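You operate a simulated robot arm through the tools that you are given. There is no shell and no other tool. Be economical: measure what you need, move in short steps, check, and stop when the job is done.

Carry out the task below with a simulated two-armed robot. There is one attempt and no reset: what you move stays moved.

Task
Carry the purple-lidded case with both arms and set it on the top of the right table.
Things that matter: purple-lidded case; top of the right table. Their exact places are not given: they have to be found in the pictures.

It is judged by the outcome, as a careful person would: the job done as asked, and still so three seconds after it is handed in. It fails if anything else is knocked over, pushed out of place, dropped, spilled or broken.

Robot
Two 7-joint arms with two-finger parallel grippers on one trunk, on a base that drives. Base frame: it is fixed to the floor where the robot stands at the start and does not move with it; the origin is under the middle of the robot, x ahead of it, y to its left, z up; the surface under the hand at the start is at about z = 760. Readings come in mm, degrees, newtons and seconds.
The left shoulder is at the start at [60, 143, 901], the right one opposite. With the tool pointing down near the work surface each hand reaches from about 320 to 740 mm from the robot's upright axis, wherever it stands, measured 20 degrees to its own side. Places, roughly: top of the right table [-2300, -300, 900]. Payload 1.57 kg a hand.
The tool frame of a hand sits at the grasp point between the pads (the TCP): z along the fingers, y along the line on which they close. The tips reach 30 mm beyond it. The gripper opens to 110 mm. The fingers are 24 mm wide and 12 mm thick; the gripper's body (48 by 112 mm) begins 78 mm behind the TCP.
Orientation is told as [roll, pitch, yaw] about the base's x, y, z axes, in that order, counted from this pose: with the fingers straight down and closing along the base's y, the tool's x points along the base's -x, its y along +y and its z along -z.

Tools
- The arms move only by the tool nudge_tool. It takes "left_motion", "right_motion" or both (then of equal length, played together; a hand with none holds still); each is text: rows parted by semicolons, each of 7 numbers parted by spaces: the shift along the base's x, y, z in units of 25 mm (1.0 is 25 mm), then the turn, a rotation vector about the base's x, y, z in units of 8 degrees (1.0 is 8 degrees), then the gripper command, from -1 (fully open) to 1 (shut), values between in proportion. In form: dx dy dz wx wy wz claw; .... A call has 1 to 12 rows; each row shifts and turns the commanded pose from where the row before left it. A call with a number of a shift or a turn outside -1 to 1 is refused whole. Each row takes 0.2 s and may step no farther than 50 mm and 8.6 degrees from the row before; otherwise, or with a gripper value out of range, the whole call is refused. Where a pose cannot be reached the arm comes as near as it can. A force on the tool above 40 N (or 10 N above the force at the start of the call, whichever is more), or a blocked arm, ends the call early, and 0.2 s more pass. The fingers move at their own pace (about 45 mm/s each) and stop on an object; they squeeze with about 23 N. The grip force told is the motor's: it shows also when the fingers shut on nothing. Time passes only in rows, and 0.2 s behind the last, so rows that do not move let the fingers close. The reply holds the time, the measured pose of the TCP, the force on the tool along the base axes, the opening and the grip force, in the units named above and with some noise, with the torque about the TCP (base axes, N m) and any sound that the robot's microphone picked up, and new pictures: "show" is both (left out), scene, wrist or none (wrist: the cameras of the hands that moved).
- Cameras (640 x 400 px; columns grow to the right, rows downward): "scene" is now at [45.1, 5.8, 1503.5]; the picture's right is [0.07, -1.00, 0.00], its down [-0.81, -0.06, -0.59] and it looks along [0.58, 0.04, -0.81] (base axes); focal length 291 px, centre (320, 200). "left" rides on the left gripper at [70, -16, -141] in its tool frame; the picture's right is [0.23, 0.97, 0.00], its down [-0.86, 0.20, -0.48] and it looks along [-0.47, 0.11, 0.88] (tool axes); focal length 222 px, centre (320, 200). "right" rides on the right gripper at [70, 16, -141] in its tool frame; the picture's right is [-0.23, 0.97, 0.00], its down [-0.86, -0.20, -0.48] and it looks along [-0.47, -0.11, 0.88] (tool axes); focal length 222 px, centre (320, 200).
- raise_lower(by): slides the trunk up (or, below 0, down) by that many mm; the arms and the scene camera ride with it, the base frame stays. It gives what a move gives, with no picture.
- steer(legs): drives the robot by 1 to 6 legs, each [ahead, left, turn to the left] in mm, mm and degrees, along the robot's own axes; the way and the turn of a leg run together, so that a leg with both is an arc; at most 1500 mm and 180 degrees a leg. The arms and the cameras ride along, it lands a little off, and it stops where it bumps. It gives what a move gives, and a new picture of the scene camera.
- turn_head(pan, tilt): turns the head with the scene camera to pan (to the left, within 86 degrees either way) and tilt (down, from -29 to 69), counted from straight ahead of the robot. It gives what a move gives, and a new picture of the scene camera.
- point_at(camera, pixels): for up to 12 pixels [column, row] of the newest picture of that camera ("zoom" is the newest enlarged one), the place [x, y, z] in the base frame of the surface seen there, good to about 2 mm. The clock stands still meanwhile.
- inspect(camera, box): a new picture of the part [left, top, right, bottom] of that camera's present view, enlarged. The clock stands still meanwhile.
- job_done(): hands the job in; it is judged then, once.

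Keep the steps short. Do not move on a guess: measure, check each grasp and each placing, and mend mistakes. In all there are 80 turns and 260 pictures (those below and enlarged ones count). Leave the grippers open and the arms clear of the work at the hand-in unless told otherwise, and finish with a single line.

The tools are called after "Request:" as name(argument=value, ...) on one line, values as JSON. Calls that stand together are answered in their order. nudge_tool: Moves the arms, as the interface text tells. Its arguments: {"type":"object","properties":{"left_motion":{"type":"string"},"right_motion":{"type":"string"},"show":{"type":"string","enum":["both","scene","wrist","none"]}},"required":[]} The other tools are called the same way: raise_lower (by) slides the trunk up or down; steer (legs) drives the base; turn_head (pan, tilt) turns the head that bears the scene camera; point_at (camera, pixels) gives the place of the surface under pixels of a picture; inspect (camera, box) takes an enlarged picture of a part of a camera's view; job_done () hands the job in.

At the start:

```text
time_s: 0.0
left_tool_pos: [403.9, 221.0, 973.5]
left_tcp_rot: [0.0, 0.0, 0.0]
left_wrist_force: [0.8, 0.2, 0.2]
left_moment: [0.0, 0.0, 0.01]
left_width: 110.4
left_gripper_force: 0.1
right_tool_pos: [557.0, -208.3, 963.8]
right_tcp_rot: [-0.1, 0.0, 0.0]
right_wrist_force: [1.0, 0.4, -0.1]
right_moment: [0.02, 0.0, 0.0]
right_width: 109.9
right_gripper_force: 0.1
trunk travel left (down, up): [-500.0, 90.0]
robot x, y, heading: [-0.6, -4.2, 0.3]
head pan, tilt: [4.0, 54.1]
```

scene: 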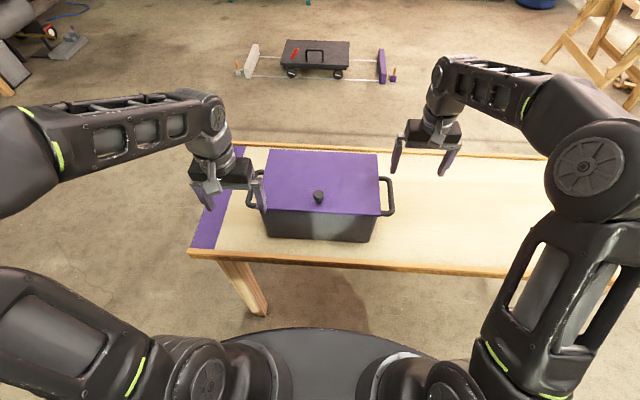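
right: 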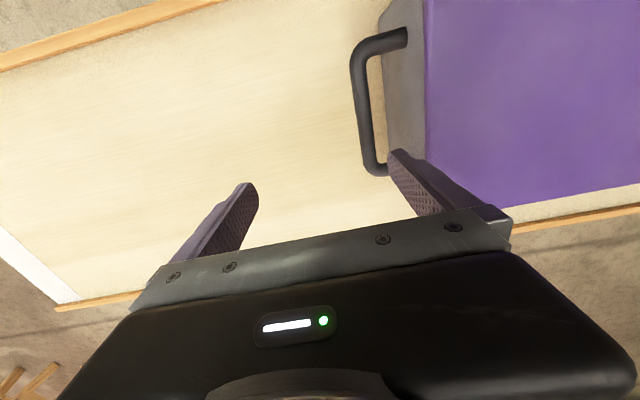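
left: 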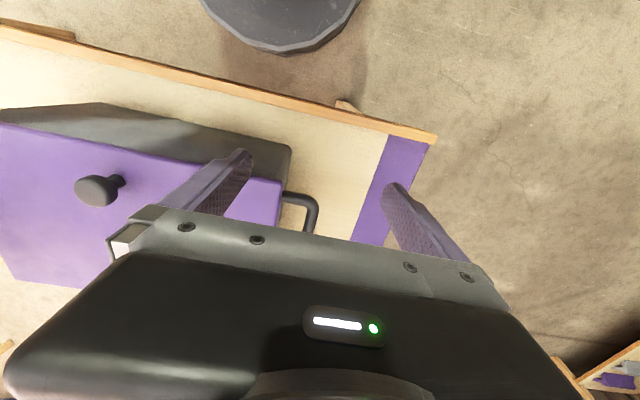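

The case stands ahead with a handle on each side (about pixels 252,195 and 388,197). I'll measure the lid, knob, handles and table first.

Request:
point_at(camera="scene", pixels=[[393, 180], [393, 195], [390, 213], [318, 195], [272, 153], [376, 156], [381, 212], [264, 207], [320, 230], [450, 220], [260, 205], [372, 238]])

Request:
point_at(camera="right", pixels=[[400, 38], [362, 55], [358, 100], [368, 150], [380, 170], [432, 60], [200, 100]])

Request:
point_at(camera="left", pixels=[[285, 195], [302, 198], [314, 212], [312, 228], [277, 200], [287, 150], [350, 200]])

Request:
inspect(camera="scene", box=[180, 130, 420, 280])

```text
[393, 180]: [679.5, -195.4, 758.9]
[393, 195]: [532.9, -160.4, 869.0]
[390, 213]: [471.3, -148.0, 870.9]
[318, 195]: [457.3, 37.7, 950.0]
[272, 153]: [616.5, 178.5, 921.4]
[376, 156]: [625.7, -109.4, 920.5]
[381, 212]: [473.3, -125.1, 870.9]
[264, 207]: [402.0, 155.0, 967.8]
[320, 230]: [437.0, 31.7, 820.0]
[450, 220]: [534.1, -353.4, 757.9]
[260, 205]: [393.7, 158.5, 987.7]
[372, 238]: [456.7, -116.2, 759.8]
```

```text
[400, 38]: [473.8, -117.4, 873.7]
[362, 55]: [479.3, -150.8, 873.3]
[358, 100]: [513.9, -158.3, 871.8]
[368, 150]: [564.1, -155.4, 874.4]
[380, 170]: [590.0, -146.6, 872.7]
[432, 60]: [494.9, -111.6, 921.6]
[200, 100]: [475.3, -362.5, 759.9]
```

```text
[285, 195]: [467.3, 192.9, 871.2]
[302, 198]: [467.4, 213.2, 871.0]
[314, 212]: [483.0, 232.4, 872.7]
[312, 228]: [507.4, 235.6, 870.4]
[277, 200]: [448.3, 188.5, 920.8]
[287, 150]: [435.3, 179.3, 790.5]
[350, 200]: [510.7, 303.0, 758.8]
```

```text
2.67 times, centred on (300, 205) of scene
```

zoom: 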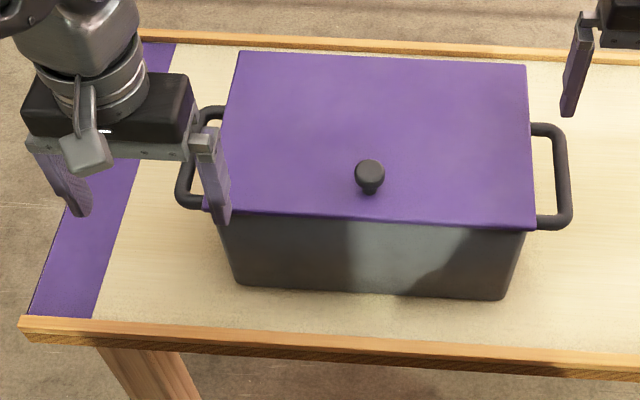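

The case is about x 445–625, lid top at z 921, with handle bars along x at y ≈ -155 and 235, z ≈ 868. Before grasping I'll look to both sides to learn the way.

Request:
turn_head(pan=-86, tilt=20)

Request:
turn_head(pan=86, tilt=20)

Request:
turn_head(pan=4, tilt=54)

```text
time_s: 1.6
left_tool_pos: [404.7, 220.8, 973.5]
left_tcp_rot: [0.0, 0.1, 0.0]
left_wrist_force: [0.1, -1.2, 0.2]
left_moment: [-0.01, -0.05, -0.01]
left_width: 110.0
left_gripper_force: 0.0
right_tool_pos: [557.1, -208.6, 962.7]
right_tcp_rot: [0.0, 0.0, 0.0]
right_wrist_force: [-0.1, 0.0, 0.8]
right_moment: [-0.02, 0.02, 0.0]
right_width: 110.0
right_gripper_force: 0.1
trunk travel left (down, up): [-500.0, 90.0]
robot x, y, heading: [1.4, 0.4, -0.2]
head pan, tilt: [-85.9, 20.0]
```

scene: 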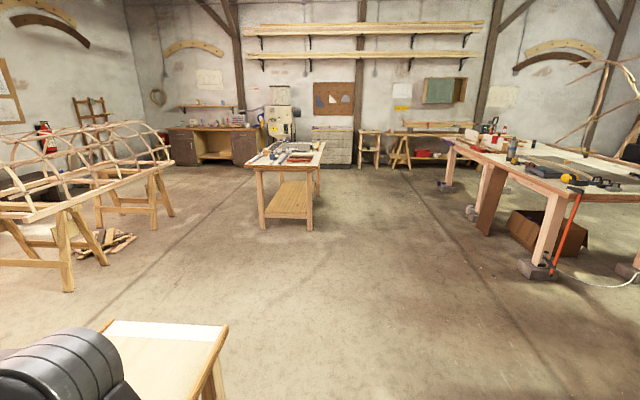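

```text
time_s: 4.2
left_tool_pos: [405.6, 221.6, 973.3]
left_tcp_rot: [0.0, 0.1, 0.0]
left_wrist_force: [0.6, 0.4, 0.2]
left_moment: [0.02, -0.01, -0.01]
left_width: 110.2
left_gripper_force: 0.1
right_tool_pos: [556.5, -208.7, 963.5]
right_tcp_rot: [0.0, -0.1, 0.0]
right_wrist_force: [0.0, -0.7, 0.4]
right_moment: [0.03, -0.03, 0.06]
right_width: 109.9
right_gripper_force: 0.0
trunk travel left (down, up): [-500.0, 90.0]
robot x, y, heading: [-2.9, 1.4, 0.0]
head pan, tilt: [85.9, 20.0]
```

scene: 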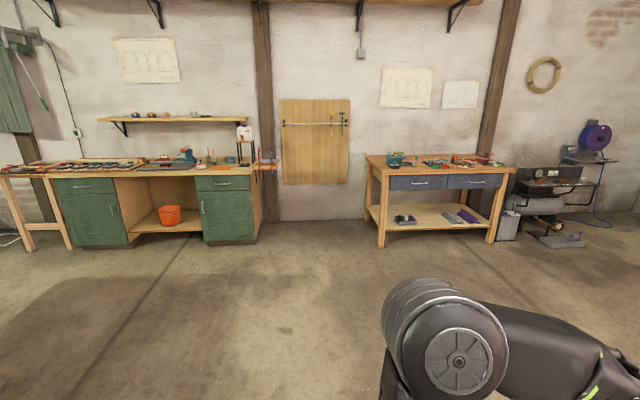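

```text
time_s: 5.8
left_tool_pos: [405.0, 221.8, 973.6]
left_tcp_rot: [0.0, 0.0, 0.1]
left_wrist_force: [0.3, 0.3, 0.0]
left_moment: [-0.01, -0.01, -0.05]
left_width: 110.0
left_gripper_force: 0.0
right_tool_pos: [558.2, -208.1, 963.9]
right_tcp_rot: [0.1, 0.0, 0.1]
right_wrist_force: [0.5, 0.1, -1.3]
right_moment: [-0.02, -0.01, 0.04]
right_width: 109.9
right_gripper_force: 0.1
trunk travel left (down, up): [-500.0, 90.0]
robot x, y, heading: [-2.6, -0.9, -0.0]
head pan, tilt: [4.0, 54.0]
```

scene: 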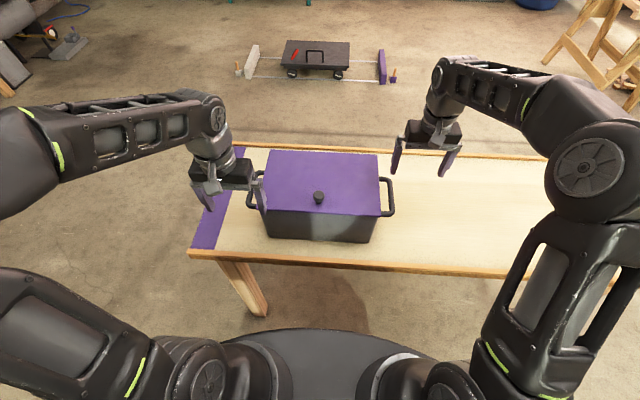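

Nothing stands near around the base. Now I bring both hands over the handle bars (left to about 530, 235; right to about 530, -157), staying above the lid and partly closing the fingers.

Request:
nudge_tool(left_motion="0.5 0.3 0.3 0 0 0 0.2;1 0.25 0 0 0 0 0.2;1 0 0 0 0 0 0.2;1 0 0 0 0 0 0.2;1 0 0 0 0 0 0.2;0.5 0 0 0 0 0 0.2;0 0 0 0 0 0 0.2", right_motion="0 0 0.4 0 0 0 0.2;0 0 0 0 0 0 0.2;0 0 0 0 0 0 0.2;-0.6 0 0 0 0 0 0.2;-0.5 0.7 0 0 0 0 0.2;0 0.7 0 0 0 0 0.2;0 0.6 0 0 0 0 0.2")

```text
time_s: 7.4
left_tool_pos: [531.2, 235.9, 980.3]
left_tcp_rot: [0.0, 0.0, 0.1]
left_wrist_force: [0.7, -0.5, -0.2]
left_moment: [-0.01, 0.0, -0.05]
left_width: 44.1
left_gripper_force: 0.1
right_tool_pos: [529.1, -157.4, 974.4]
right_tcp_rot: [0.0, -0.1, 0.1]
right_wrist_force: [-0.7, -0.1, -0.3]
right_moment: [-0.03, -0.03, 0.0]
right_width: 43.9
right_gripper_force: 0.0
trunk travel left (down, up): [-500.0, 90.0]
robot x, y, heading: [1.0, 2.9, -0.1]
head pan, tilt: [4.0, 54.0]
```

scene: 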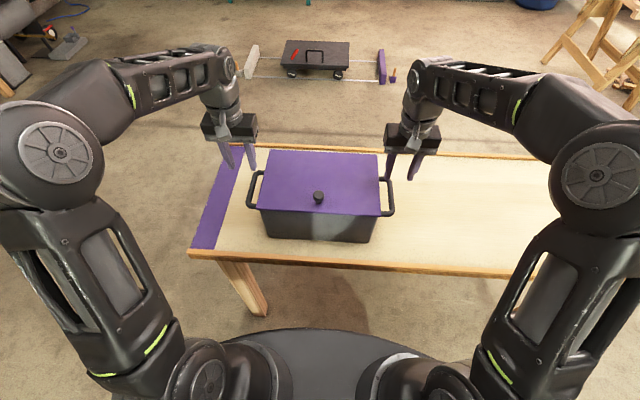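
right: 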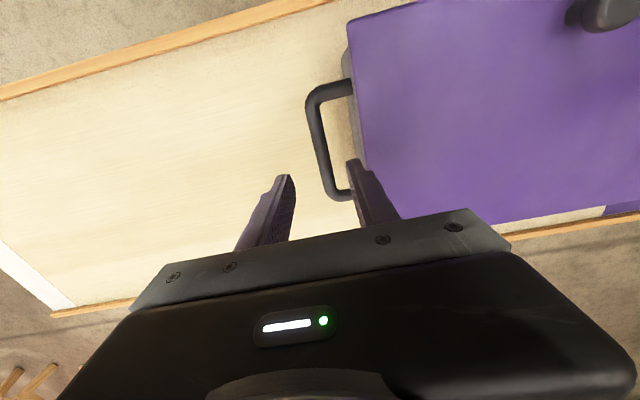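
left: 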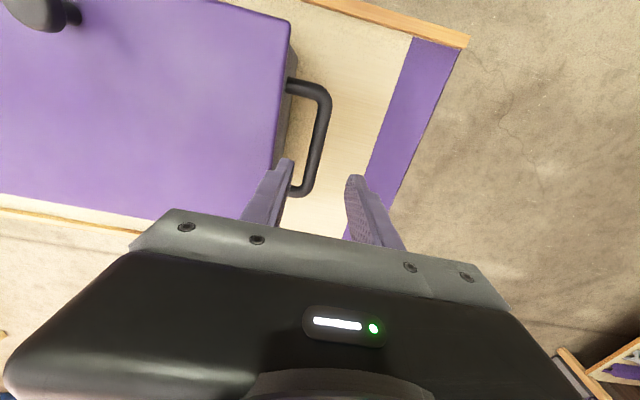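

Both hands hover near the bars. I measure bar points and lid edges in the wrist views to centre the grasp.

Request:
point_at(camera="right", pixels=[[330, 90], [313, 110], [318, 140], [327, 170], [342, 194], [348, 25], [358, 110], [364, 150]])

Request:
point_at(camera="left", pixels=[[305, 86], [325, 105], [319, 135], [312, 165], [303, 190], [290, 25], [282, 90], [274, 140]])

Request:
inspect(camera="right", box=[240, 50, 440, 250])

Request:
inspect(camera="left", box=[220, 50, 420, 250])

```text
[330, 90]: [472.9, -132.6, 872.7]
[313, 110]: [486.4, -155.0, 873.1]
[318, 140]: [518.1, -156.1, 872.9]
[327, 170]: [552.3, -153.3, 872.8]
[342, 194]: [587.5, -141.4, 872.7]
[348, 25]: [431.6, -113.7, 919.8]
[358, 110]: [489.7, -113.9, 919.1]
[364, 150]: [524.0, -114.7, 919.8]
```

```text
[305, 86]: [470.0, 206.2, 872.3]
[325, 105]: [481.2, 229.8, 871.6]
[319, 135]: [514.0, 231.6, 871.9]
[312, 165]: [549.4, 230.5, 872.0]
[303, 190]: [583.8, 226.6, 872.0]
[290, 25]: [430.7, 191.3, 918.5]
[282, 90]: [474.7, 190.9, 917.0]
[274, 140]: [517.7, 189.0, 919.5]
```

```text
2.00 times, centred on (340, 150) of right
```

zoom: 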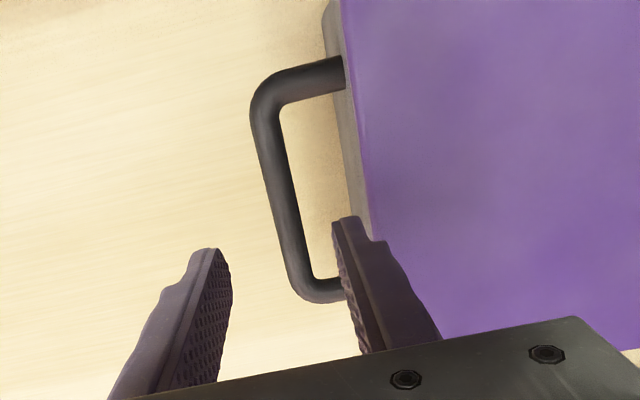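

```text
2.00 times, centred on (320, 150) of left
```

zoom: 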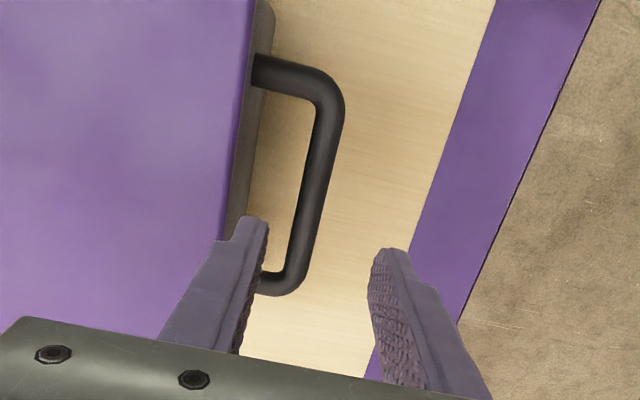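

Bar centres are y ≈ -155 and 231 (top z 872), lid edges -114 and 190. I narrow to 36 mm, centre, and lower in part first.

Request:
nudge_tool(left_motion="0 -0.2 0 0 0 0 0.345;0 0 -0.7 0 0 0 0.345;0 0 -0.7 0 0 0 0.345;0 0 -0.6 0 0 0 0.345;0 0 -0.6 0 0 0 0.345", right_motion="0 0.09 0 0 0 0 0.345;0 0 -0.6 0 0 0 0.345;0 0 -0.6 0 0 0 0.345;0 0 -0.6 0 0 0 0.345;0 0 -0.56 0 0 0 0.345")

```text
time_s: 8.6
left_tool_pos: [530.2, 229.1, 914.9]
left_tcp_rot: [-0.1, 0.1, 0.0]
left_wrist_force: [0.2, 0.6, -0.6]
left_moment: [-0.03, -0.03, 0.03]
left_width: 36.3
left_gripper_force: 0.0
right_tool_pos: [529.4, -155.7, 915.1]
right_tcp_rot: [0.0, 0.0, -0.1]
right_wrist_force: [0.0, 0.4, 0.4]
right_moment: [0.01, -0.04, 0.03]
right_width: 36.0
right_gripper_force: 0.0
trunk travel left (down, up): [-500.0, 90.0]
robot x, y, heading: [-0.7, 3.0, 0.0]
head pan, tilt: [4.0, 54.0]
```

scene: 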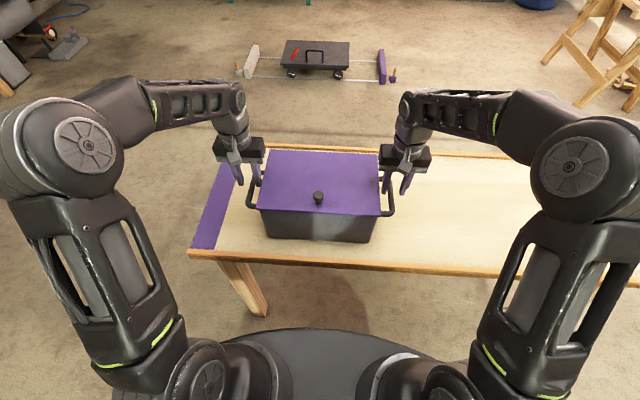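
right: 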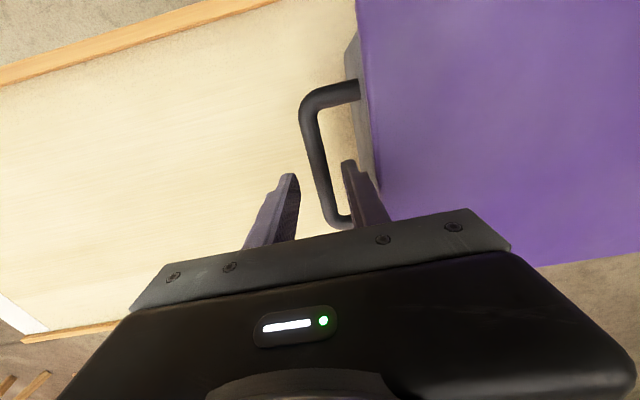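
left: 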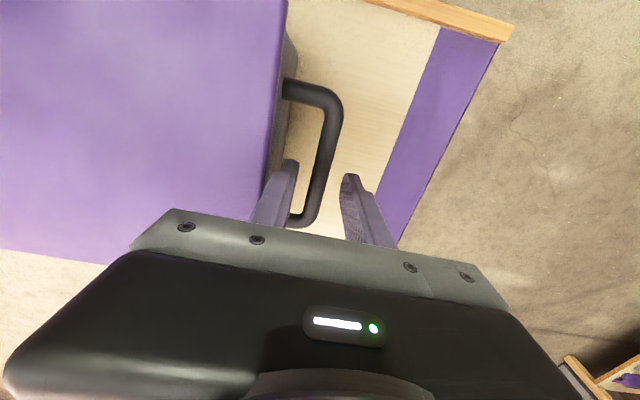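

The bars pass between the fingers on both sides. I go down the last 50 mm to z ≈ 865.

Request:
nudge_tool(left_motion="0 0.06 -0.5 0 0 0 0.345;0 0 -0.5 0 0 0 0.345;0 0 -0.5 0 0 0 0.345;0 0 -0.5 0 0 0 0.345", right_motion="0 0 -0.5 0 0 0 0.345;0 0 -0.5 0 0 0 0.345;0 0 -0.5 0 0 0 0.345;0 0 -0.5 0 0 0 0.345")

```text
time_s: 9.6
left_tool_pos: [529.0, 232.6, 864.7]
left_tcp_rot: [-0.1, 0.0, 0.0]
left_wrist_force: [0.0, -0.4, -0.3]
left_moment: [0.01, 0.0, 0.0]
left_width: 36.0
left_gripper_force: 0.2
right_tool_pos: [529.3, -154.1, 865.2]
right_tcp_rot: [0.0, 0.0, 0.0]
right_wrist_force: [-0.9, -0.2, 0.1]
right_moment: [-0.01, 0.01, 0.0]
right_width: 36.4
right_gripper_force: 0.1
trunk travel left (down, up): [-500.0, 90.0]
robot x, y, heading: [-1.4, -2.3, -0.0]
head pan, tilt: [4.0, 54.0]
```

scene: 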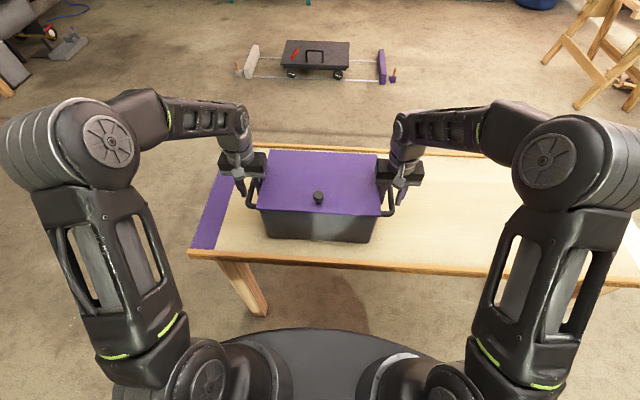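
right: 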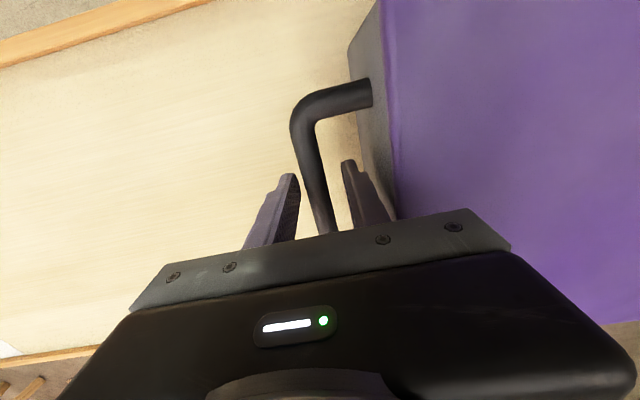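
left: 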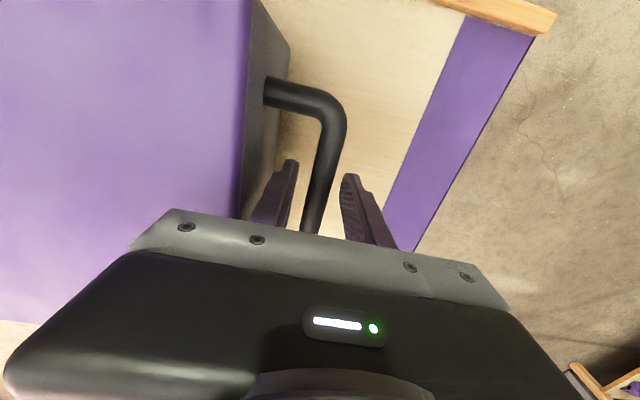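

Both bars sit between the fingers with no contact force. I close both grippers.

Request:
nudge_tool(left_motion="0 0 0 0 0 0 1;0 0 0 0 0 0 1;0 0 0 0 0 0 1;0 0 0 0 0 0 1", right_motion="0 0 0 0 0 0 1;0 0 0 0 0 0 1;0 0 0 0 0 0 1;0 0 0 0 0 0 1", show="none")

```text
time_s: 10.6
left_tool_pos: [529.6, 231.5, 865.0]
left_tcp_rot: [0.0, 0.1, 0.0]
left_wrist_force: [0.7, -4.7, 0.6]
left_moment: [0.0, -0.11, -0.04]
left_width: 15.5
left_gripper_force: 22.9
right_tool_pos: [529.2, -153.5, 865.7]
right_tcp_rot: [0.1, -0.1, 0.1]
right_wrist_force: [-0.2, 2.5, -0.6]
right_moment: [-0.01, -0.11, -0.07]
right_width: 15.7
right_gripper_force: 23.0
trunk travel left (down, up): [-500.0, 90.0]
robot x, y, heading: [-1.3, -0.6, -0.2]
head pan, tilt: [4.0, 54.0]
```

Both hold a 15.6 mm bar with 23 N. I lift both together by a small amount to test the grip.

Request:
nudge_tool(left_motion="0 0 0.3 0 0 0 1;0 0 0.3 0 0 0 1;0 0 0.4 0 0 0 1;0 0 0.4 0 0 0 1;0 0 0 0 0 0 1", right_motion="0 0 0.3 0 0 0 1;0 0 0.3 0 0 0 1;0 0 0.4 0 0 0 1;0 0 0.4 0 0 0 1;0 0 0 0 0 0 1")

```text
time_s: 11.8
left_tool_pos: [530.2, 230.8, 899.7]
left_tcp_rot: [0.0, 0.1, 0.0]
left_wrist_force: [0.0, -2.6, -2.8]
left_moment: [-0.01, 0.07, 0.0]
left_width: 15.5
left_gripper_force: 23.2
right_tool_pos: [529.9, -154.5, 899.8]
right_tcp_rot: [0.0, -0.1, 0.1]
right_wrist_force: [0.9, 3.6, -3.8]
right_moment: [0.02, -0.04, -0.01]
right_width: 15.3
right_gripper_force: 23.4
trunk travel left (down, up): [-500.0, 90.0]
robot x, y, heading: [1.9, -0.4, -0.1]
head pan, tilt: [4.0, 54.0]
```

scene: 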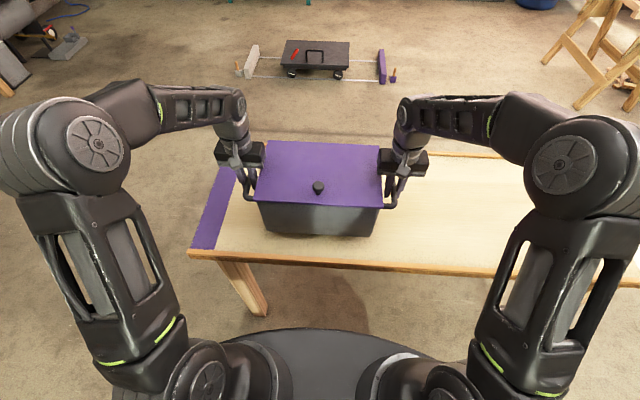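
right: 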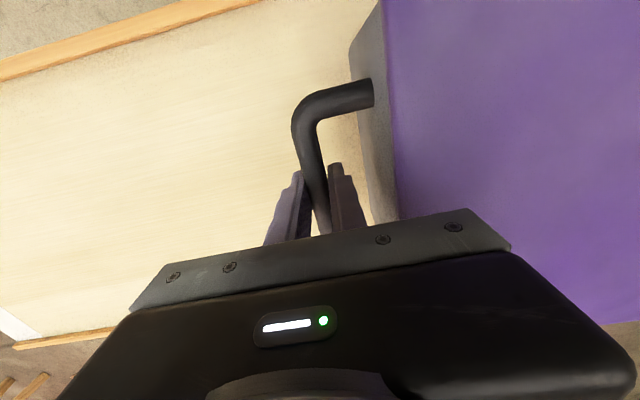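
left: 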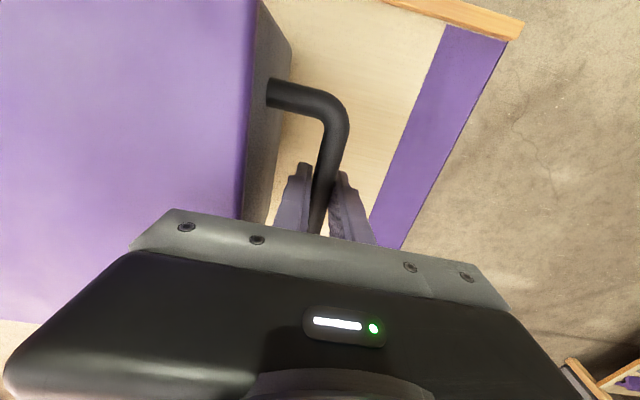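

The case is off the table, level and firm (about 3 N per hand). I raise with the arms a further 90 mm and the trunk 85 mm so it will clear the higher table.

Request:
nudge_tool(left_motion="0 0 0.6 0 0 0 1;0 0 0.6 0 0 0 1;0 0 0.6 0 0 0 1;0 0 0.6 0 0 0 1;0 0 0.6 0 0 0 1;0 0 0.6 0 0 0 1;0 0 0 0 0 0 1", right_motion="0 0 0.6 0 0 0 1;0 0 0.6 0 0 0 1;0 0 0.6 0 0 0 1;0 0 0.6 0 0 0 1;0 0 0.6 0 0 0 1;0 0 0.6 0 0 0 1;0 0 0 0 0 0 1", show="none")

Request:
raise_lower(by=85)

Request:
inspect(camera="scene", box=[160, 80, 480, 280])

```text
time_s: 13.4
left_tool_pos: [530.4, 229.1, 990.2]
left_tcp_rot: [-0.1, 0.1, -0.2]
left_wrist_force: [-0.2, -14.6, -3.3]
left_moment: [0.0, -0.05, 0.11]
left_width: 15.7
left_gripper_force: 23.1
right_tool_pos: [530.4, -155.5, 989.8]
right_tcp_rot: [0.1, 0.0, 0.1]
right_wrist_force: [-0.2, 14.7, -3.3]
right_moment: [0.0, 0.1, -0.04]
right_width: 15.4
right_gripper_force: 22.9
trunk travel left (down, up): [-500.0, 90.0]
robot x, y, heading: [0.6, 0.1, 0.2]
head pan, tilt: [4.0, 54.0]
```

```text
time_s: 14.6
left_tool_pos: [530.1, 230.1, 1075.1]
left_tcp_rot: [-0.2, 0.1, -0.1]
left_wrist_force: [0.5, -22.0, -4.0]
left_moment: [0.03, 0.06, 0.04]
left_width: 15.7
left_gripper_force: 23.0
right_tool_pos: [529.8, -156.3, 1072.6]
right_tcp_rot: [0.2, -0.1, 0.0]
right_wrist_force: [-0.4, 21.9, -3.8]
right_moment: [0.0, 0.04, 0.0]
right_width: 15.8
right_gripper_force: 23.4
trunk travel left (down, up): [-585.0, 5.0]
robot x, y, heading: [-2.0, 3.9, 0.3]
head pan, tilt: [4.0, 54.0]
```

```text
2.00 times, centred on (320, 180) of scene
```

zoom: 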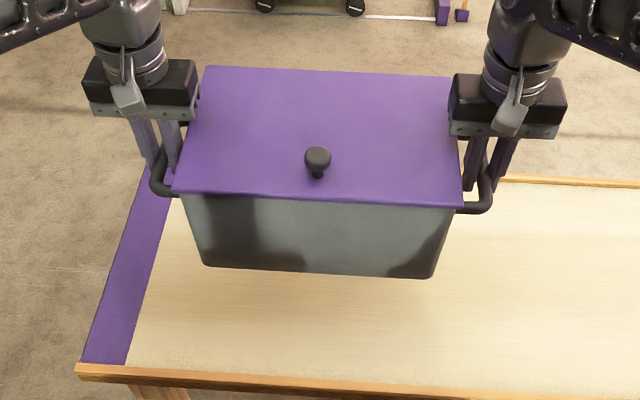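

The case hangs level; the hands pull slightly apart (22 N sideways), so I ease each 1.5 mm inward and read again.

Request:
nudge_tool(left_motion="0 -0.03 0 0 0 0 1;0 -0.03 0 0 0 0 1;0 0 0 0 0 0 1", right_motion="0 0.03 0 0 0 0 1;0 0.03 0 0 0 0 1;0 0 0 0 0 0 1", show="none")

```text
time_s: 15.4
left_tool_pos: [529.8, 229.5, 1074.6]
left_tcp_rot: [0.0, 0.0, 0.0]
left_wrist_force: [0.4, -13.4, -3.9]
left_moment: [-0.04, 0.16, 0.06]
left_width: 15.6
left_gripper_force: 22.8
right_tool_pos: [529.1, -156.4, 1072.6]
right_tcp_rot: [0.0, 0.0, 0.1]
right_wrist_force: [-0.4, 13.1, -3.2]
right_moment: [0.0, -0.12, 0.11]
right_width: 15.8
right_gripper_force: 22.8
trunk travel left (down, up): [-585.0, 5.0]
robot x, y, heading: [-2.4, -0.7, -0.0]
head pan, tilt: [4.0, 54.0]
```

The sideways pull drops; another 2 mm each, then I back off 550 mm from the table.

Request:
nudge_tool(left_motion="0 -0.04 0 0 0 0 1;0 -0.04 0 0 0 0 1;0 0 0 0 0 0 1", right_motion="0 0.04 0 0 0 0 1;0 0.04 0 0 0 0 1;0 0 0 0 0 0 1", show="none")

Request:
steer(legs=[[-300, 0, 0], [-250, 0, 0]])

```text
time_s: 16.2
left_tool_pos: [530.7, 229.0, 1075.9]
left_tcp_rot: [0.2, 0.1, 0.2]
left_wrist_force: [0.0, 7.4, -3.9]
left_moment: [0.02, 0.05, -0.03]
left_width: 15.6
left_gripper_force: 23.4
right_tool_pos: [531.2, -155.5, 1074.2]
right_tcp_rot: [-0.3, 0.1, -0.1]
right_wrist_force: [-1.0, -6.0, -3.8]
right_moment: [-0.01, 0.01, 0.21]
right_width: 15.8
right_gripper_force: 22.8
trunk travel left (down, up): [-585.0, 5.0]
robot x, y, heading: [-0.9, -1.7, -0.0]
head pan, tilt: [4.0, 54.0]
```

```text
time_s: 19.7
left_tool_pos: [-20.6, 230.3, 1076.9]
left_tcp_rot: [0.3, 0.1, -0.1]
left_wrist_force: [0.6, 27.6, -3.5]
left_moment: [0.01, -0.02, 0.11]
left_width: 15.6
left_gripper_force: 22.7
right_tool_pos: [-20.2, -154.8, 1073.9]
right_tcp_rot: [-0.2, -0.1, -0.1]
right_wrist_force: [-1.7, -27.6, -3.4]
right_moment: [0.02, -0.01, 0.13]
right_width: 15.6
right_gripper_force: 23.3
trunk travel left (down, up): [-585.0, 5.0]
robot x, y, heading: [-550.9, 2.3, -0.2]
head pan, tilt: [4.0, 54.0]
```

scene: 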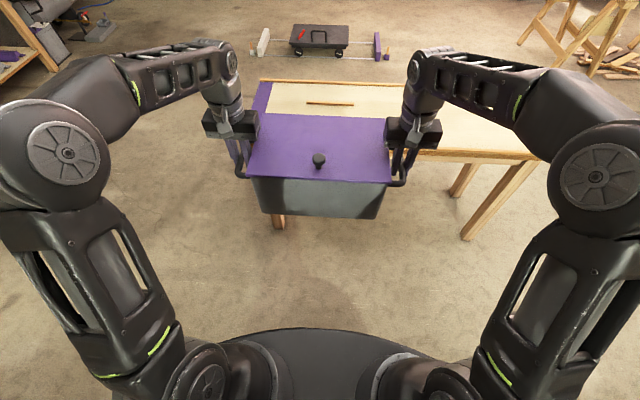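

Sideways force is now inward 27 N; I'll relax it by 1 mm per hand. I also see a small stick on the table at (330,103) and want to know what it is.

Request:
nudge_tool(left_motion="0 0.05 0 0 0 0 1;0 0 0 0 0 0 1", right_motion="0 -0.05 0 0 0 0 1;0 0 0 0 0 0 1", show="none")

Request:
inspect(camera="scene", box=[240, 70, 440, 195])

Request:
point_at(camera="scene", pixels=[[308, 103], [352, 104], [330, 104], [275, 100]])

```text
time_s: 20.3
left_tool_pos: [-18.5, 230.1, 1074.4]
left_tcp_rot: [0.3, -0.1, -0.1]
left_wrist_force: [1.0, -7.5, -4.1]
left_moment: [-0.02, 0.07, 0.15]
left_width: 15.4
left_gripper_force: 22.8
right_tool_pos: [-20.9, -153.7, 1073.4]
right_tcp_rot: [-0.2, 0.0, 0.0]
right_wrist_force: [0.1, 6.7, -3.9]
right_moment: [-0.02, 0.01, 0.12]
right_width: 15.4
right_gripper_force: 22.8
trunk travel left (down, up): [-585.0, 5.0]
robot x, y, heading: [-546.9, 5.1, -0.3]
head pan, tilt: [4.0, 54.0]
```

```text
3.20 times, centred on (340, 132) of scene
```

zoom: 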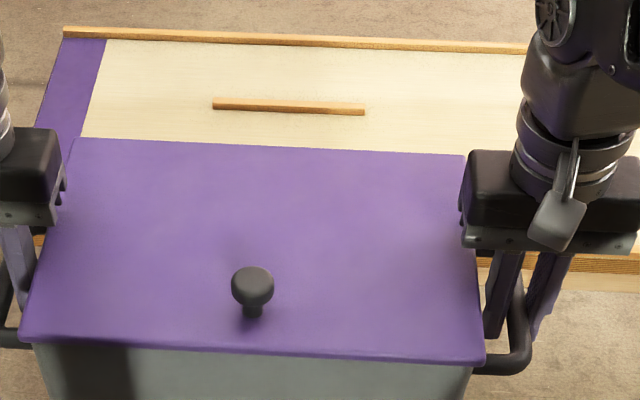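

```text
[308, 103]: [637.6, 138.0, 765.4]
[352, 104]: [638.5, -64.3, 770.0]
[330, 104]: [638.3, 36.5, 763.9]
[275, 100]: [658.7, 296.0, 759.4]
```

That is a small strip lying behind where the case stood; it was not moved. I now turn left 90° and look with the head ahead.

Request:
steer(legs=[[0, 0, 90]])

Request:
turn_head(pan=70, tilt=25)

```text
time_s: 24.5
left_tool_pos: [-784.7, 530.0, 1075.2]
left_tcp_rot: [0.2, 0.0, 90.5]
left_wrist_force: [23.0, 1.2, -3.8]
left_moment: [-0.08, -0.01, 0.09]
left_width: 15.7
left_gripper_force: 23.0
right_tool_pos: [-399.5, 534.3, 1072.8]
right_tcp_rot: [-0.1, 0.1, 90.4]
right_wrist_force: [-21.8, -0.9, -2.8]
right_moment: [0.01, 0.02, 0.17]
right_width: 15.7
right_gripper_force: 23.3
trunk travel left (down, up): [-585.0, 5.0]
robot x, y, heading: [-551.4, 4.8, 90.5]
head pan, tilt: [4.0, 54.0]
```

scene: 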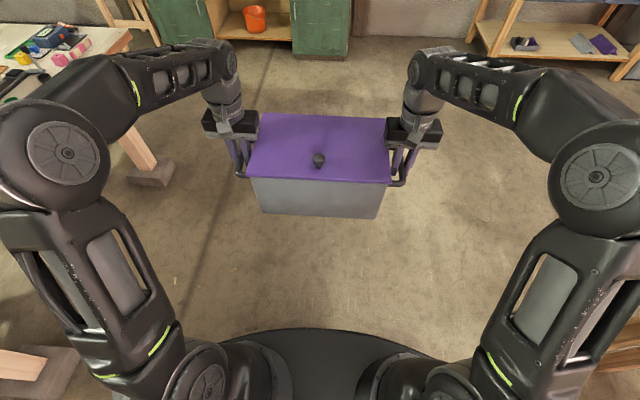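

```text
time_s: 25.9
left_tool_pos: [-783.9, 530.1, 1075.5]
left_tcp_rot: [0.2, 0.0, 90.5]
left_wrist_force: [0.3, 0.1, -3.8]
left_moment: [-0.01, 0.01, 0.07]
left_width: 15.5
left_gripper_force: 22.9
right_tool_pos: [-399.3, 535.3, 1074.1]
right_tcp_rot: [-0.1, 0.0, 90.4]
right_wrist_force: [-0.6, -0.7, -3.5]
right_moment: [-0.04, -0.02, 0.18]
right_width: 15.7
right_gripper_force: 22.5
trunk travel left (down, up): [-585.0, 5.0]
robot x, y, heading: [-547.1, 1.2, 90.6]
head pan, tilt: [70.0, 25.0]
```

scene: 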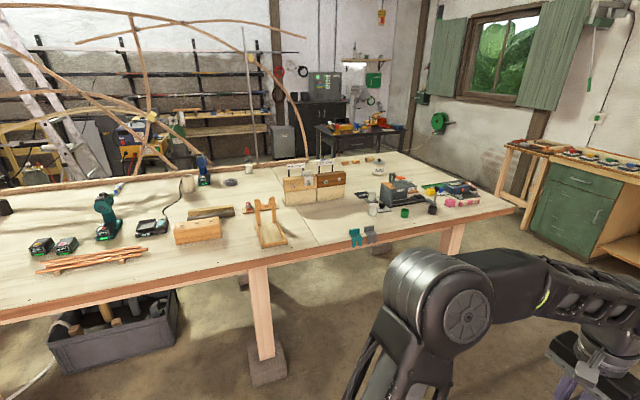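

A large cluttered bench is behind the start. I measure its edge, its height and the objects' places.

Request:
point_at(camera="scene", pixels=[[10, 315], [260, 255], [510, 212], [400, 165], [270, 240], [360, 236], [310, 195], [200, 235], [110, 255], [310, 220], [430, 180], [450, 205]])

Request:
turn_head(pan=86, tilt=35)

```text
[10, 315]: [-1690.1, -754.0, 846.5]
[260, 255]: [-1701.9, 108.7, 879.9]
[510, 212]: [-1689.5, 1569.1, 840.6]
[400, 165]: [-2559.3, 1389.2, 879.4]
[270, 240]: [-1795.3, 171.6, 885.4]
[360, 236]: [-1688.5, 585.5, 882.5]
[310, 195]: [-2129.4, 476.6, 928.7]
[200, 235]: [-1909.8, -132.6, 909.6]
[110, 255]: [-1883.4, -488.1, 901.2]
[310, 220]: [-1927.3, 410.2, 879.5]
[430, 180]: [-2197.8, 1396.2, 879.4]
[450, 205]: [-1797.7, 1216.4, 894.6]
```

```text
time_s: 26.7
left_tool_pos: [-784.1, 530.4, 1076.0]
left_tcp_rot: [0.2, 0.0, 90.5]
left_wrist_force: [1.5, 0.3, -3.4]
left_moment: [0.01, 0.02, 0.11]
left_width: 15.4
left_gripper_force: 23.2
right_tool_pos: [-398.9, 534.3, 1073.3]
right_tcp_rot: [-0.1, 0.0, 90.5]
right_wrist_force: [-1.0, -0.4, -3.8]
right_moment: [-0.07, 0.0, 0.16]
right_width: 15.6
right_gripper_force: 23.2
trunk travel left (down, up): [-585.0, 5.0]
robot x, y, heading: [-549.5, 0.7, 90.5]
head pan, tilt: [85.9, 35.0]
```

scene: 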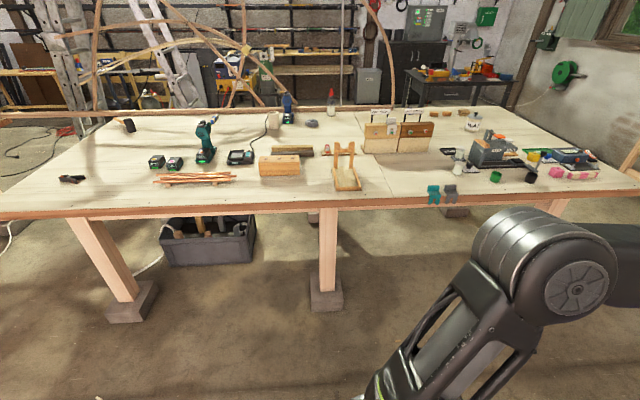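

Bench: front edge x ≈ -1690, top z ≈ 880; spot centre matches the told place. I look for a clear stretch along the front edge.

Request:
point_at(camera="scene", pixels=[[155, 181], [236, 180], [83, 180], [60, 180], [150, 167], [10, 205], [262, 172], [299, 172], [334, 186], [361, 186], [428, 200], [458, 172]])

Request:
inspect(camera="scene", box=[0, 90, 320, 290])

Request:
inspect(camera="scene", box=[300, 90, 620, 290])

```text
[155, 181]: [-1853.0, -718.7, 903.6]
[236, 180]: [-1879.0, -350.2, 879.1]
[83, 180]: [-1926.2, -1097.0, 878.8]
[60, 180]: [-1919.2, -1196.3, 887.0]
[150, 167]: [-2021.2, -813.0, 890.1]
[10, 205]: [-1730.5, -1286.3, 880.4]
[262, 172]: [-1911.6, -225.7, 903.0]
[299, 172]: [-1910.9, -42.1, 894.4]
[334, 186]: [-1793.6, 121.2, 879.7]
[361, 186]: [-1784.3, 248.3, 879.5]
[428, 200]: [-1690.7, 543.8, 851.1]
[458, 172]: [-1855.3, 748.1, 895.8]
```

```text
2.00 times, centred on (160, 190) of scene
```

zoom: 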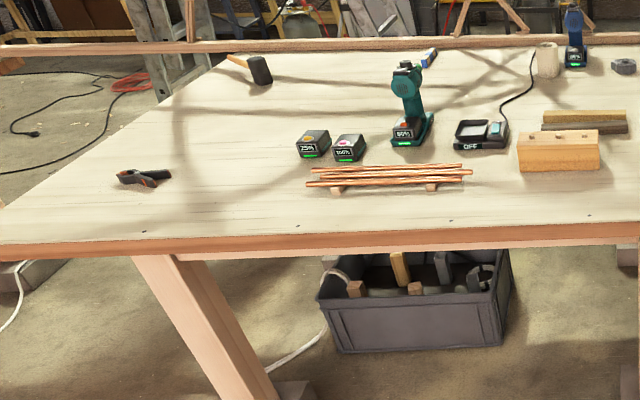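

```text
2.00 times, centred on (460, 190) of scene
```

zoom: 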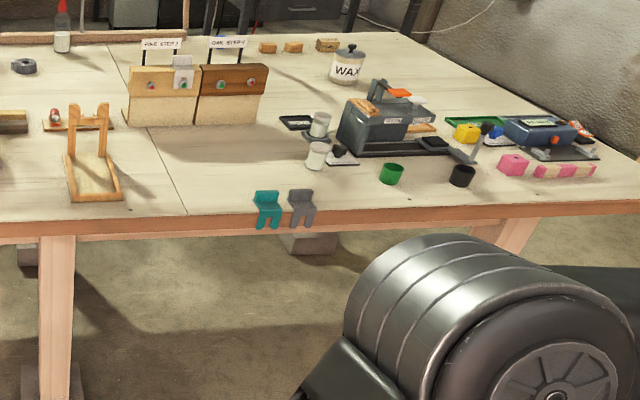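

The stretch y ≈ -1050…-760 (between the black clamp and the bundle of sticks) is free from the edge back past x = -2000. I turn to face the bench and slide left 875 mm, still well away from it.

Request:
steer(legs=[[0, 0, 89.5], [0, 875, 0]])

Request:
turn_head(pan=0, tilt=35)

```text
time_s: 35.1
left_tool_pos: [-1100.4, -1106.9, 1075.7]
left_tcp_rot: [0.1, 0.0, 178.9]
left_wrist_force: [-1.1, 2.7, -2.6]
left_moment: [0.04, -0.01, 0.04]
left_width: 15.6
left_gripper_force: 22.9
right_tool_pos: [-1094.2, -721.1, 1073.3]
right_tcp_rot: [0.0, 0.0, 178.8]
right_wrist_force: [0.3, -3.7, -3.4]
right_moment: [0.03, -0.07, 0.09]
right_width: 15.5
right_gripper_force: 23.0
trunk travel left (down, up): [-585.0, 5.0]
robot x, y, heading: [-567.1, -886.1, 178.9]
head pan, tilt: [85.9, 35.0]
```

scene: 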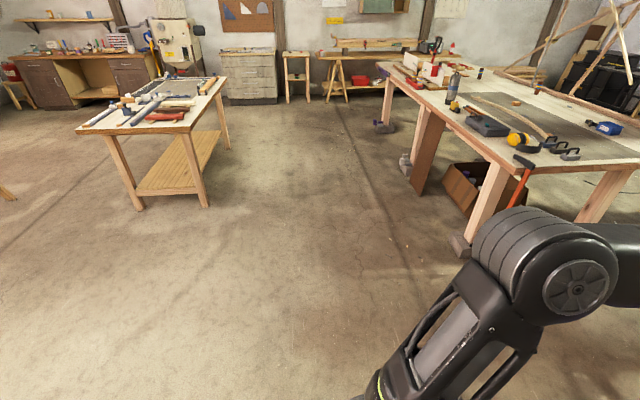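

```text
time_s: 36.8
left_tool_pos: [-1102.2, -1104.9, 1075.9]
left_tcp_rot: [0.1, 0.0, 178.9]
left_wrist_force: [-0.1, 0.5, -3.7]
left_moment: [0.01, 0.0, 0.05]
left_width: 15.3
left_gripper_force: 22.8
right_tool_pos: [-1094.4, -721.1, 1072.4]
right_tcp_rot: [-0.1, 0.0, 178.9]
right_wrist_force: [1.5, 0.0, -3.4]
right_moment: [0.0, -0.1, 0.11]
right_width: 15.6
right_gripper_force: 22.7
trunk travel left (down, up): [-585.0, 5.0]
robot x, y, heading: [-567.1, -885.3, 178.8]
head pan, tilt: [0.0, 35.0]
```

scene: 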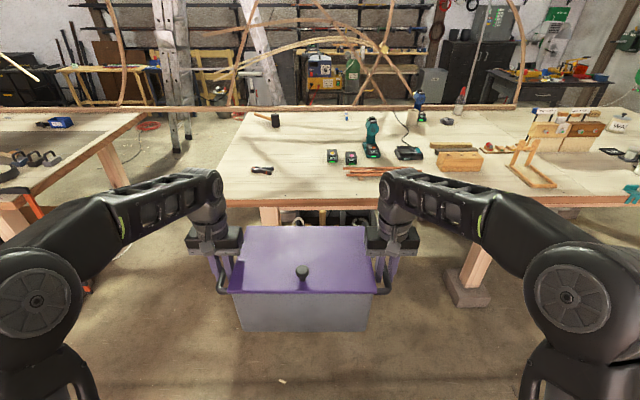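

Facing the bench: this is the right one of the two tables. I recheck the clear stretch between the clamp (262,170) and the sticks (345,172).

Request:
point_at(camera="scene", pixels=[[212, 200], [300, 202], [380, 198], [273, 172], [252, 168], [345, 174], [333, 162], [349, 163], [300, 185], [300, 165], [372, 176], [264, 167]])

Request:
inspect(camera="scene", box=[200, 100, 440, 250])

```text
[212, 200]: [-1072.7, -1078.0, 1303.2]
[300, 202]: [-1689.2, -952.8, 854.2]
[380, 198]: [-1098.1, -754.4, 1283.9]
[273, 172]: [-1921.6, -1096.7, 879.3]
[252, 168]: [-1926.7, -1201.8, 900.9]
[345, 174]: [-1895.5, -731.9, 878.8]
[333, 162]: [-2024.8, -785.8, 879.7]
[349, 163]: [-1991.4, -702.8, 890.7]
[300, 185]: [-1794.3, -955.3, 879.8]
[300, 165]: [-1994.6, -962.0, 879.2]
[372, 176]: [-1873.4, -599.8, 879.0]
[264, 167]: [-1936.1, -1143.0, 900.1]
```

```text
2.67 times, centred on (320, 175) of scene
```

zoom: 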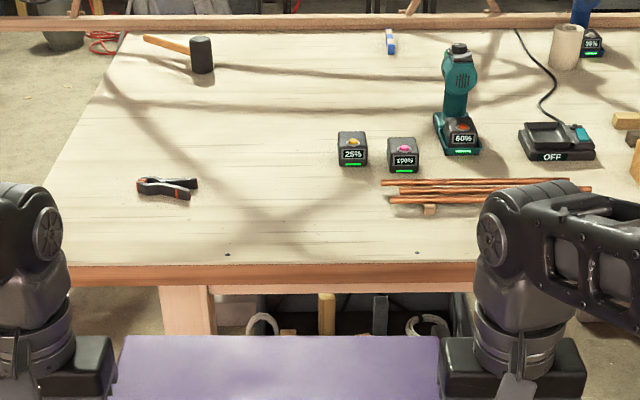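

Objects agree with before. Case centre is now (-1098, -913), bottom ≈ 968, 88 mm above the bench top. I drive ahead 600 mm with a slight heading correction.

Request:
steer(legs=[[600, 0, 1.1]])

Request:
turn_head(pan=0, tilt=55)

```text
time_s: 40.1
left_tool_pos: [-1685.8, -1103.6, 1074.2]
left_tcp_rot: [0.2, 0.1, 179.7]
left_wrist_force: [-1.4, 0.3, -3.2]
left_moment: [0.03, -0.04, 0.11]
left_width: 15.3
left_gripper_force: 23.2
right_tool_pos: [-1685.7, -718.1, 1071.8]
right_tcp_rot: [-0.1, 0.1, 179.4]
right_wrist_force: [0.5, -1.1, -4.0]
right_moment: [0.0, -0.02, 0.21]
right_width: 15.6
right_gripper_force: 23.3
trunk travel left (down, up): [-585.0, 5.0]
robot x, y, heading: [-1152.2, -876.3, 179.7]
head pan, tilt: [0.0, 35.0]
```

scene: 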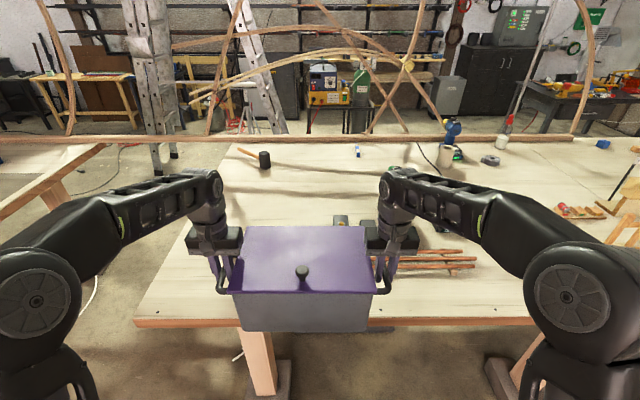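

```text
time_s: 40.9
left_tool_pos: [-1686.1, -1103.9, 1075.0]
left_tcp_rot: [0.2, 0.1, 179.6]
left_wrist_force: [-0.1, -0.5, -2.6]
left_moment: [-0.02, -0.11, 0.13]
left_width: 15.4
left_gripper_force: 23.0
right_tool_pos: [-1684.1, -718.7, 1072.1]
right_tcp_rot: [-0.2, 0.1, 179.6]
right_wrist_force: [1.2, -0.9, -3.9]
right_moment: [0.03, 0.03, 0.15]
right_width: 15.9
right_gripper_force: 23.1
trunk travel left (down, up): [-585.0, 5.0]
robot x, y, heading: [-1153.8, -878.2, 179.3]
head pan, tilt: [0.0, 55.0]
```

scene: 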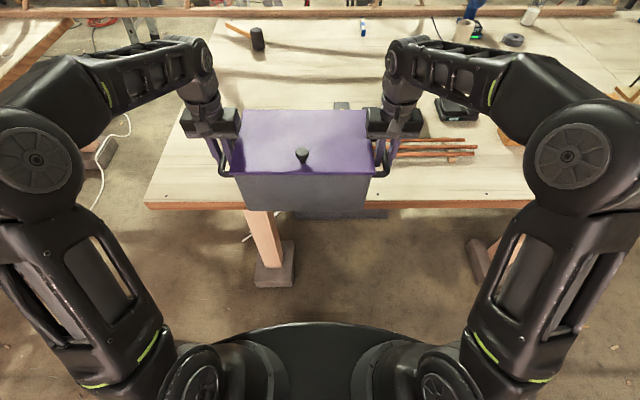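

Case centre is at (-1685, -911). I check the leg block's distance and the lid's extent before the last 130 mm.

Request:
point_at(camera="scene", pixels=[[275, 285], [310, 327], [236, 176], [376, 174], [252, 108], [364, 110], [302, 205], [420, 150], [302, 215]])

```text
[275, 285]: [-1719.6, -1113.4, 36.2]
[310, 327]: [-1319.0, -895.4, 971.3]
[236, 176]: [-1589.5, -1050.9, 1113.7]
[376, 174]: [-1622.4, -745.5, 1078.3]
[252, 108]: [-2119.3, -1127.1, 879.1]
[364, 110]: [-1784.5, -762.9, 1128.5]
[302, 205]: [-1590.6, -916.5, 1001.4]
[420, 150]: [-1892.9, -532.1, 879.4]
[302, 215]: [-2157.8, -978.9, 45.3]
```

Depth is ±98 mm; space is fine. I drive 130 mm ahead and 9 mm left, so the case centre comes to about (-1815, -920).

Request:
steer(legs=[[130, 9, 0]])

```text
time_s: 42.2
left_tool_pos: [-1818.4, -1111.2, 1074.4]
left_tcp_rot: [0.2, 0.1, 179.6]
left_wrist_force: [-1.8, -0.1, -3.4]
left_moment: [0.05, -0.04, 0.09]
left_width: 15.7
left_gripper_force: 23.0
right_tool_pos: [-1815.0, -727.4, 1072.6]
right_tcp_rot: [-0.1, 0.3, 179.6]
right_wrist_force: [0.1, -1.2, -3.1]
right_moment: [0.0, -0.14, 0.11]
right_width: 15.6
right_gripper_force: 23.2
trunk travel left (down, up): [-585.0, 5.0]
robot x, y, heading: [-1283.5, -885.0, 179.6]
head pan, tilt: [0.0, 55.0]
```

scene: 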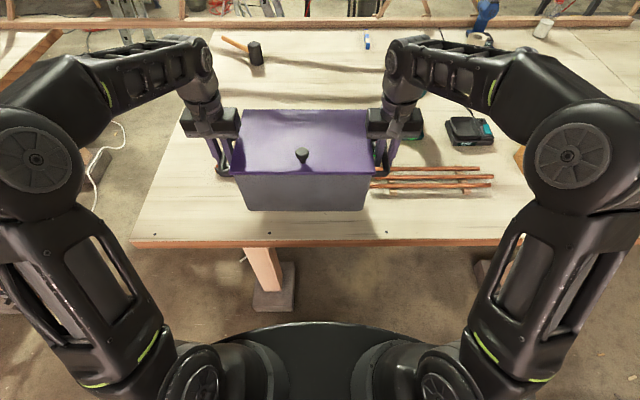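

The case hovers above the spot. I zoom in to check the clamp and the sticks against its footprint.

Request:
inspect(camera="scene", box=[180, 90, 420, 240])

Request:
inspect(camera="left", box=[0, 0, 640, 400])

Request:
inspect(camera="right", box=[0, 0, 640, 400])

Request:
point_at(camera="scene", pixels=[[374, 188], [374, 181], [225, 170], [240, 206]])

```text
2.67 times, centred on (300, 165) of scene
```

zoom: 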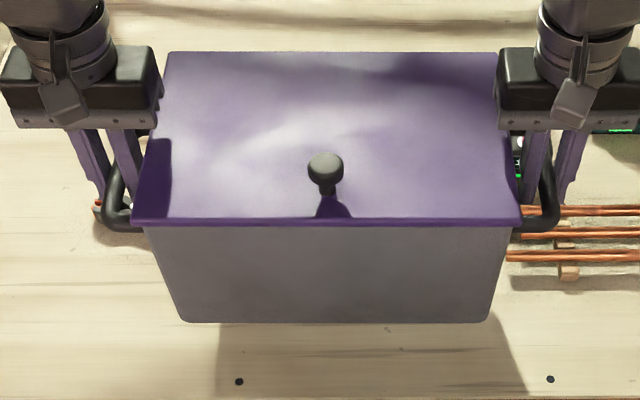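

```text
1.00 times, centred on (320, 200) of left (not enlarged: the box is as wide or as high as the picture)
```

zoom: 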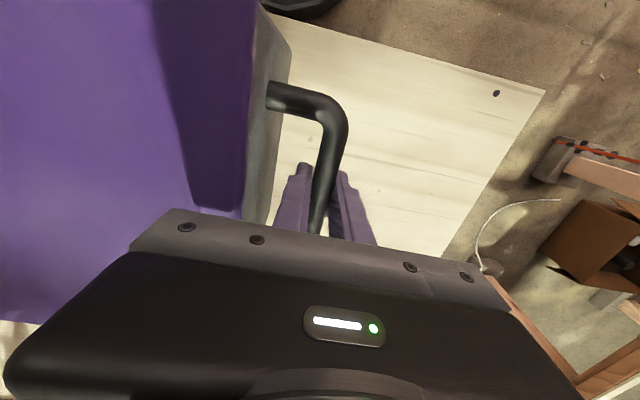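

```text
1.00 times, centred on (320, 200) of right (not enlarged: the box is as wide or as high as the picture)
```

zoom: 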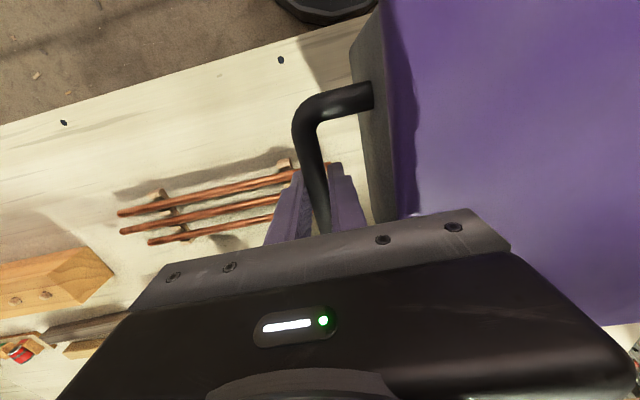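

```text
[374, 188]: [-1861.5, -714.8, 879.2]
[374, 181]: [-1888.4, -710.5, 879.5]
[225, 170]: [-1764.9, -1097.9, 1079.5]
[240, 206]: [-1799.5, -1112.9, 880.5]
```

I measure the sticks' end in the right wrist view, near (328,164).

Request:
point_at(camera="right", pixels=[[327, 165], [334, 162], [288, 163], [350, 150], [366, 200], [285, 178]])

Request:
inspect(camera="right", box=[240, 100, 440, 240])

```text
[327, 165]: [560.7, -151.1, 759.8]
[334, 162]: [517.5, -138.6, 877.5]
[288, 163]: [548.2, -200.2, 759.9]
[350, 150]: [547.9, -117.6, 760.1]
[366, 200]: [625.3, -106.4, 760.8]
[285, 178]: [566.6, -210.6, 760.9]
```

```text
2.86 times, centred on (340, 170) of right
```

zoom: 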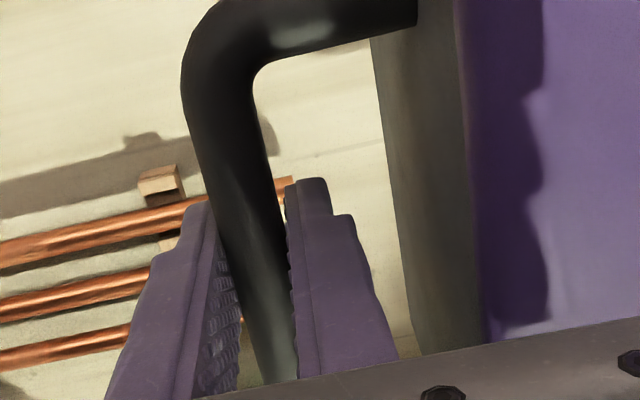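

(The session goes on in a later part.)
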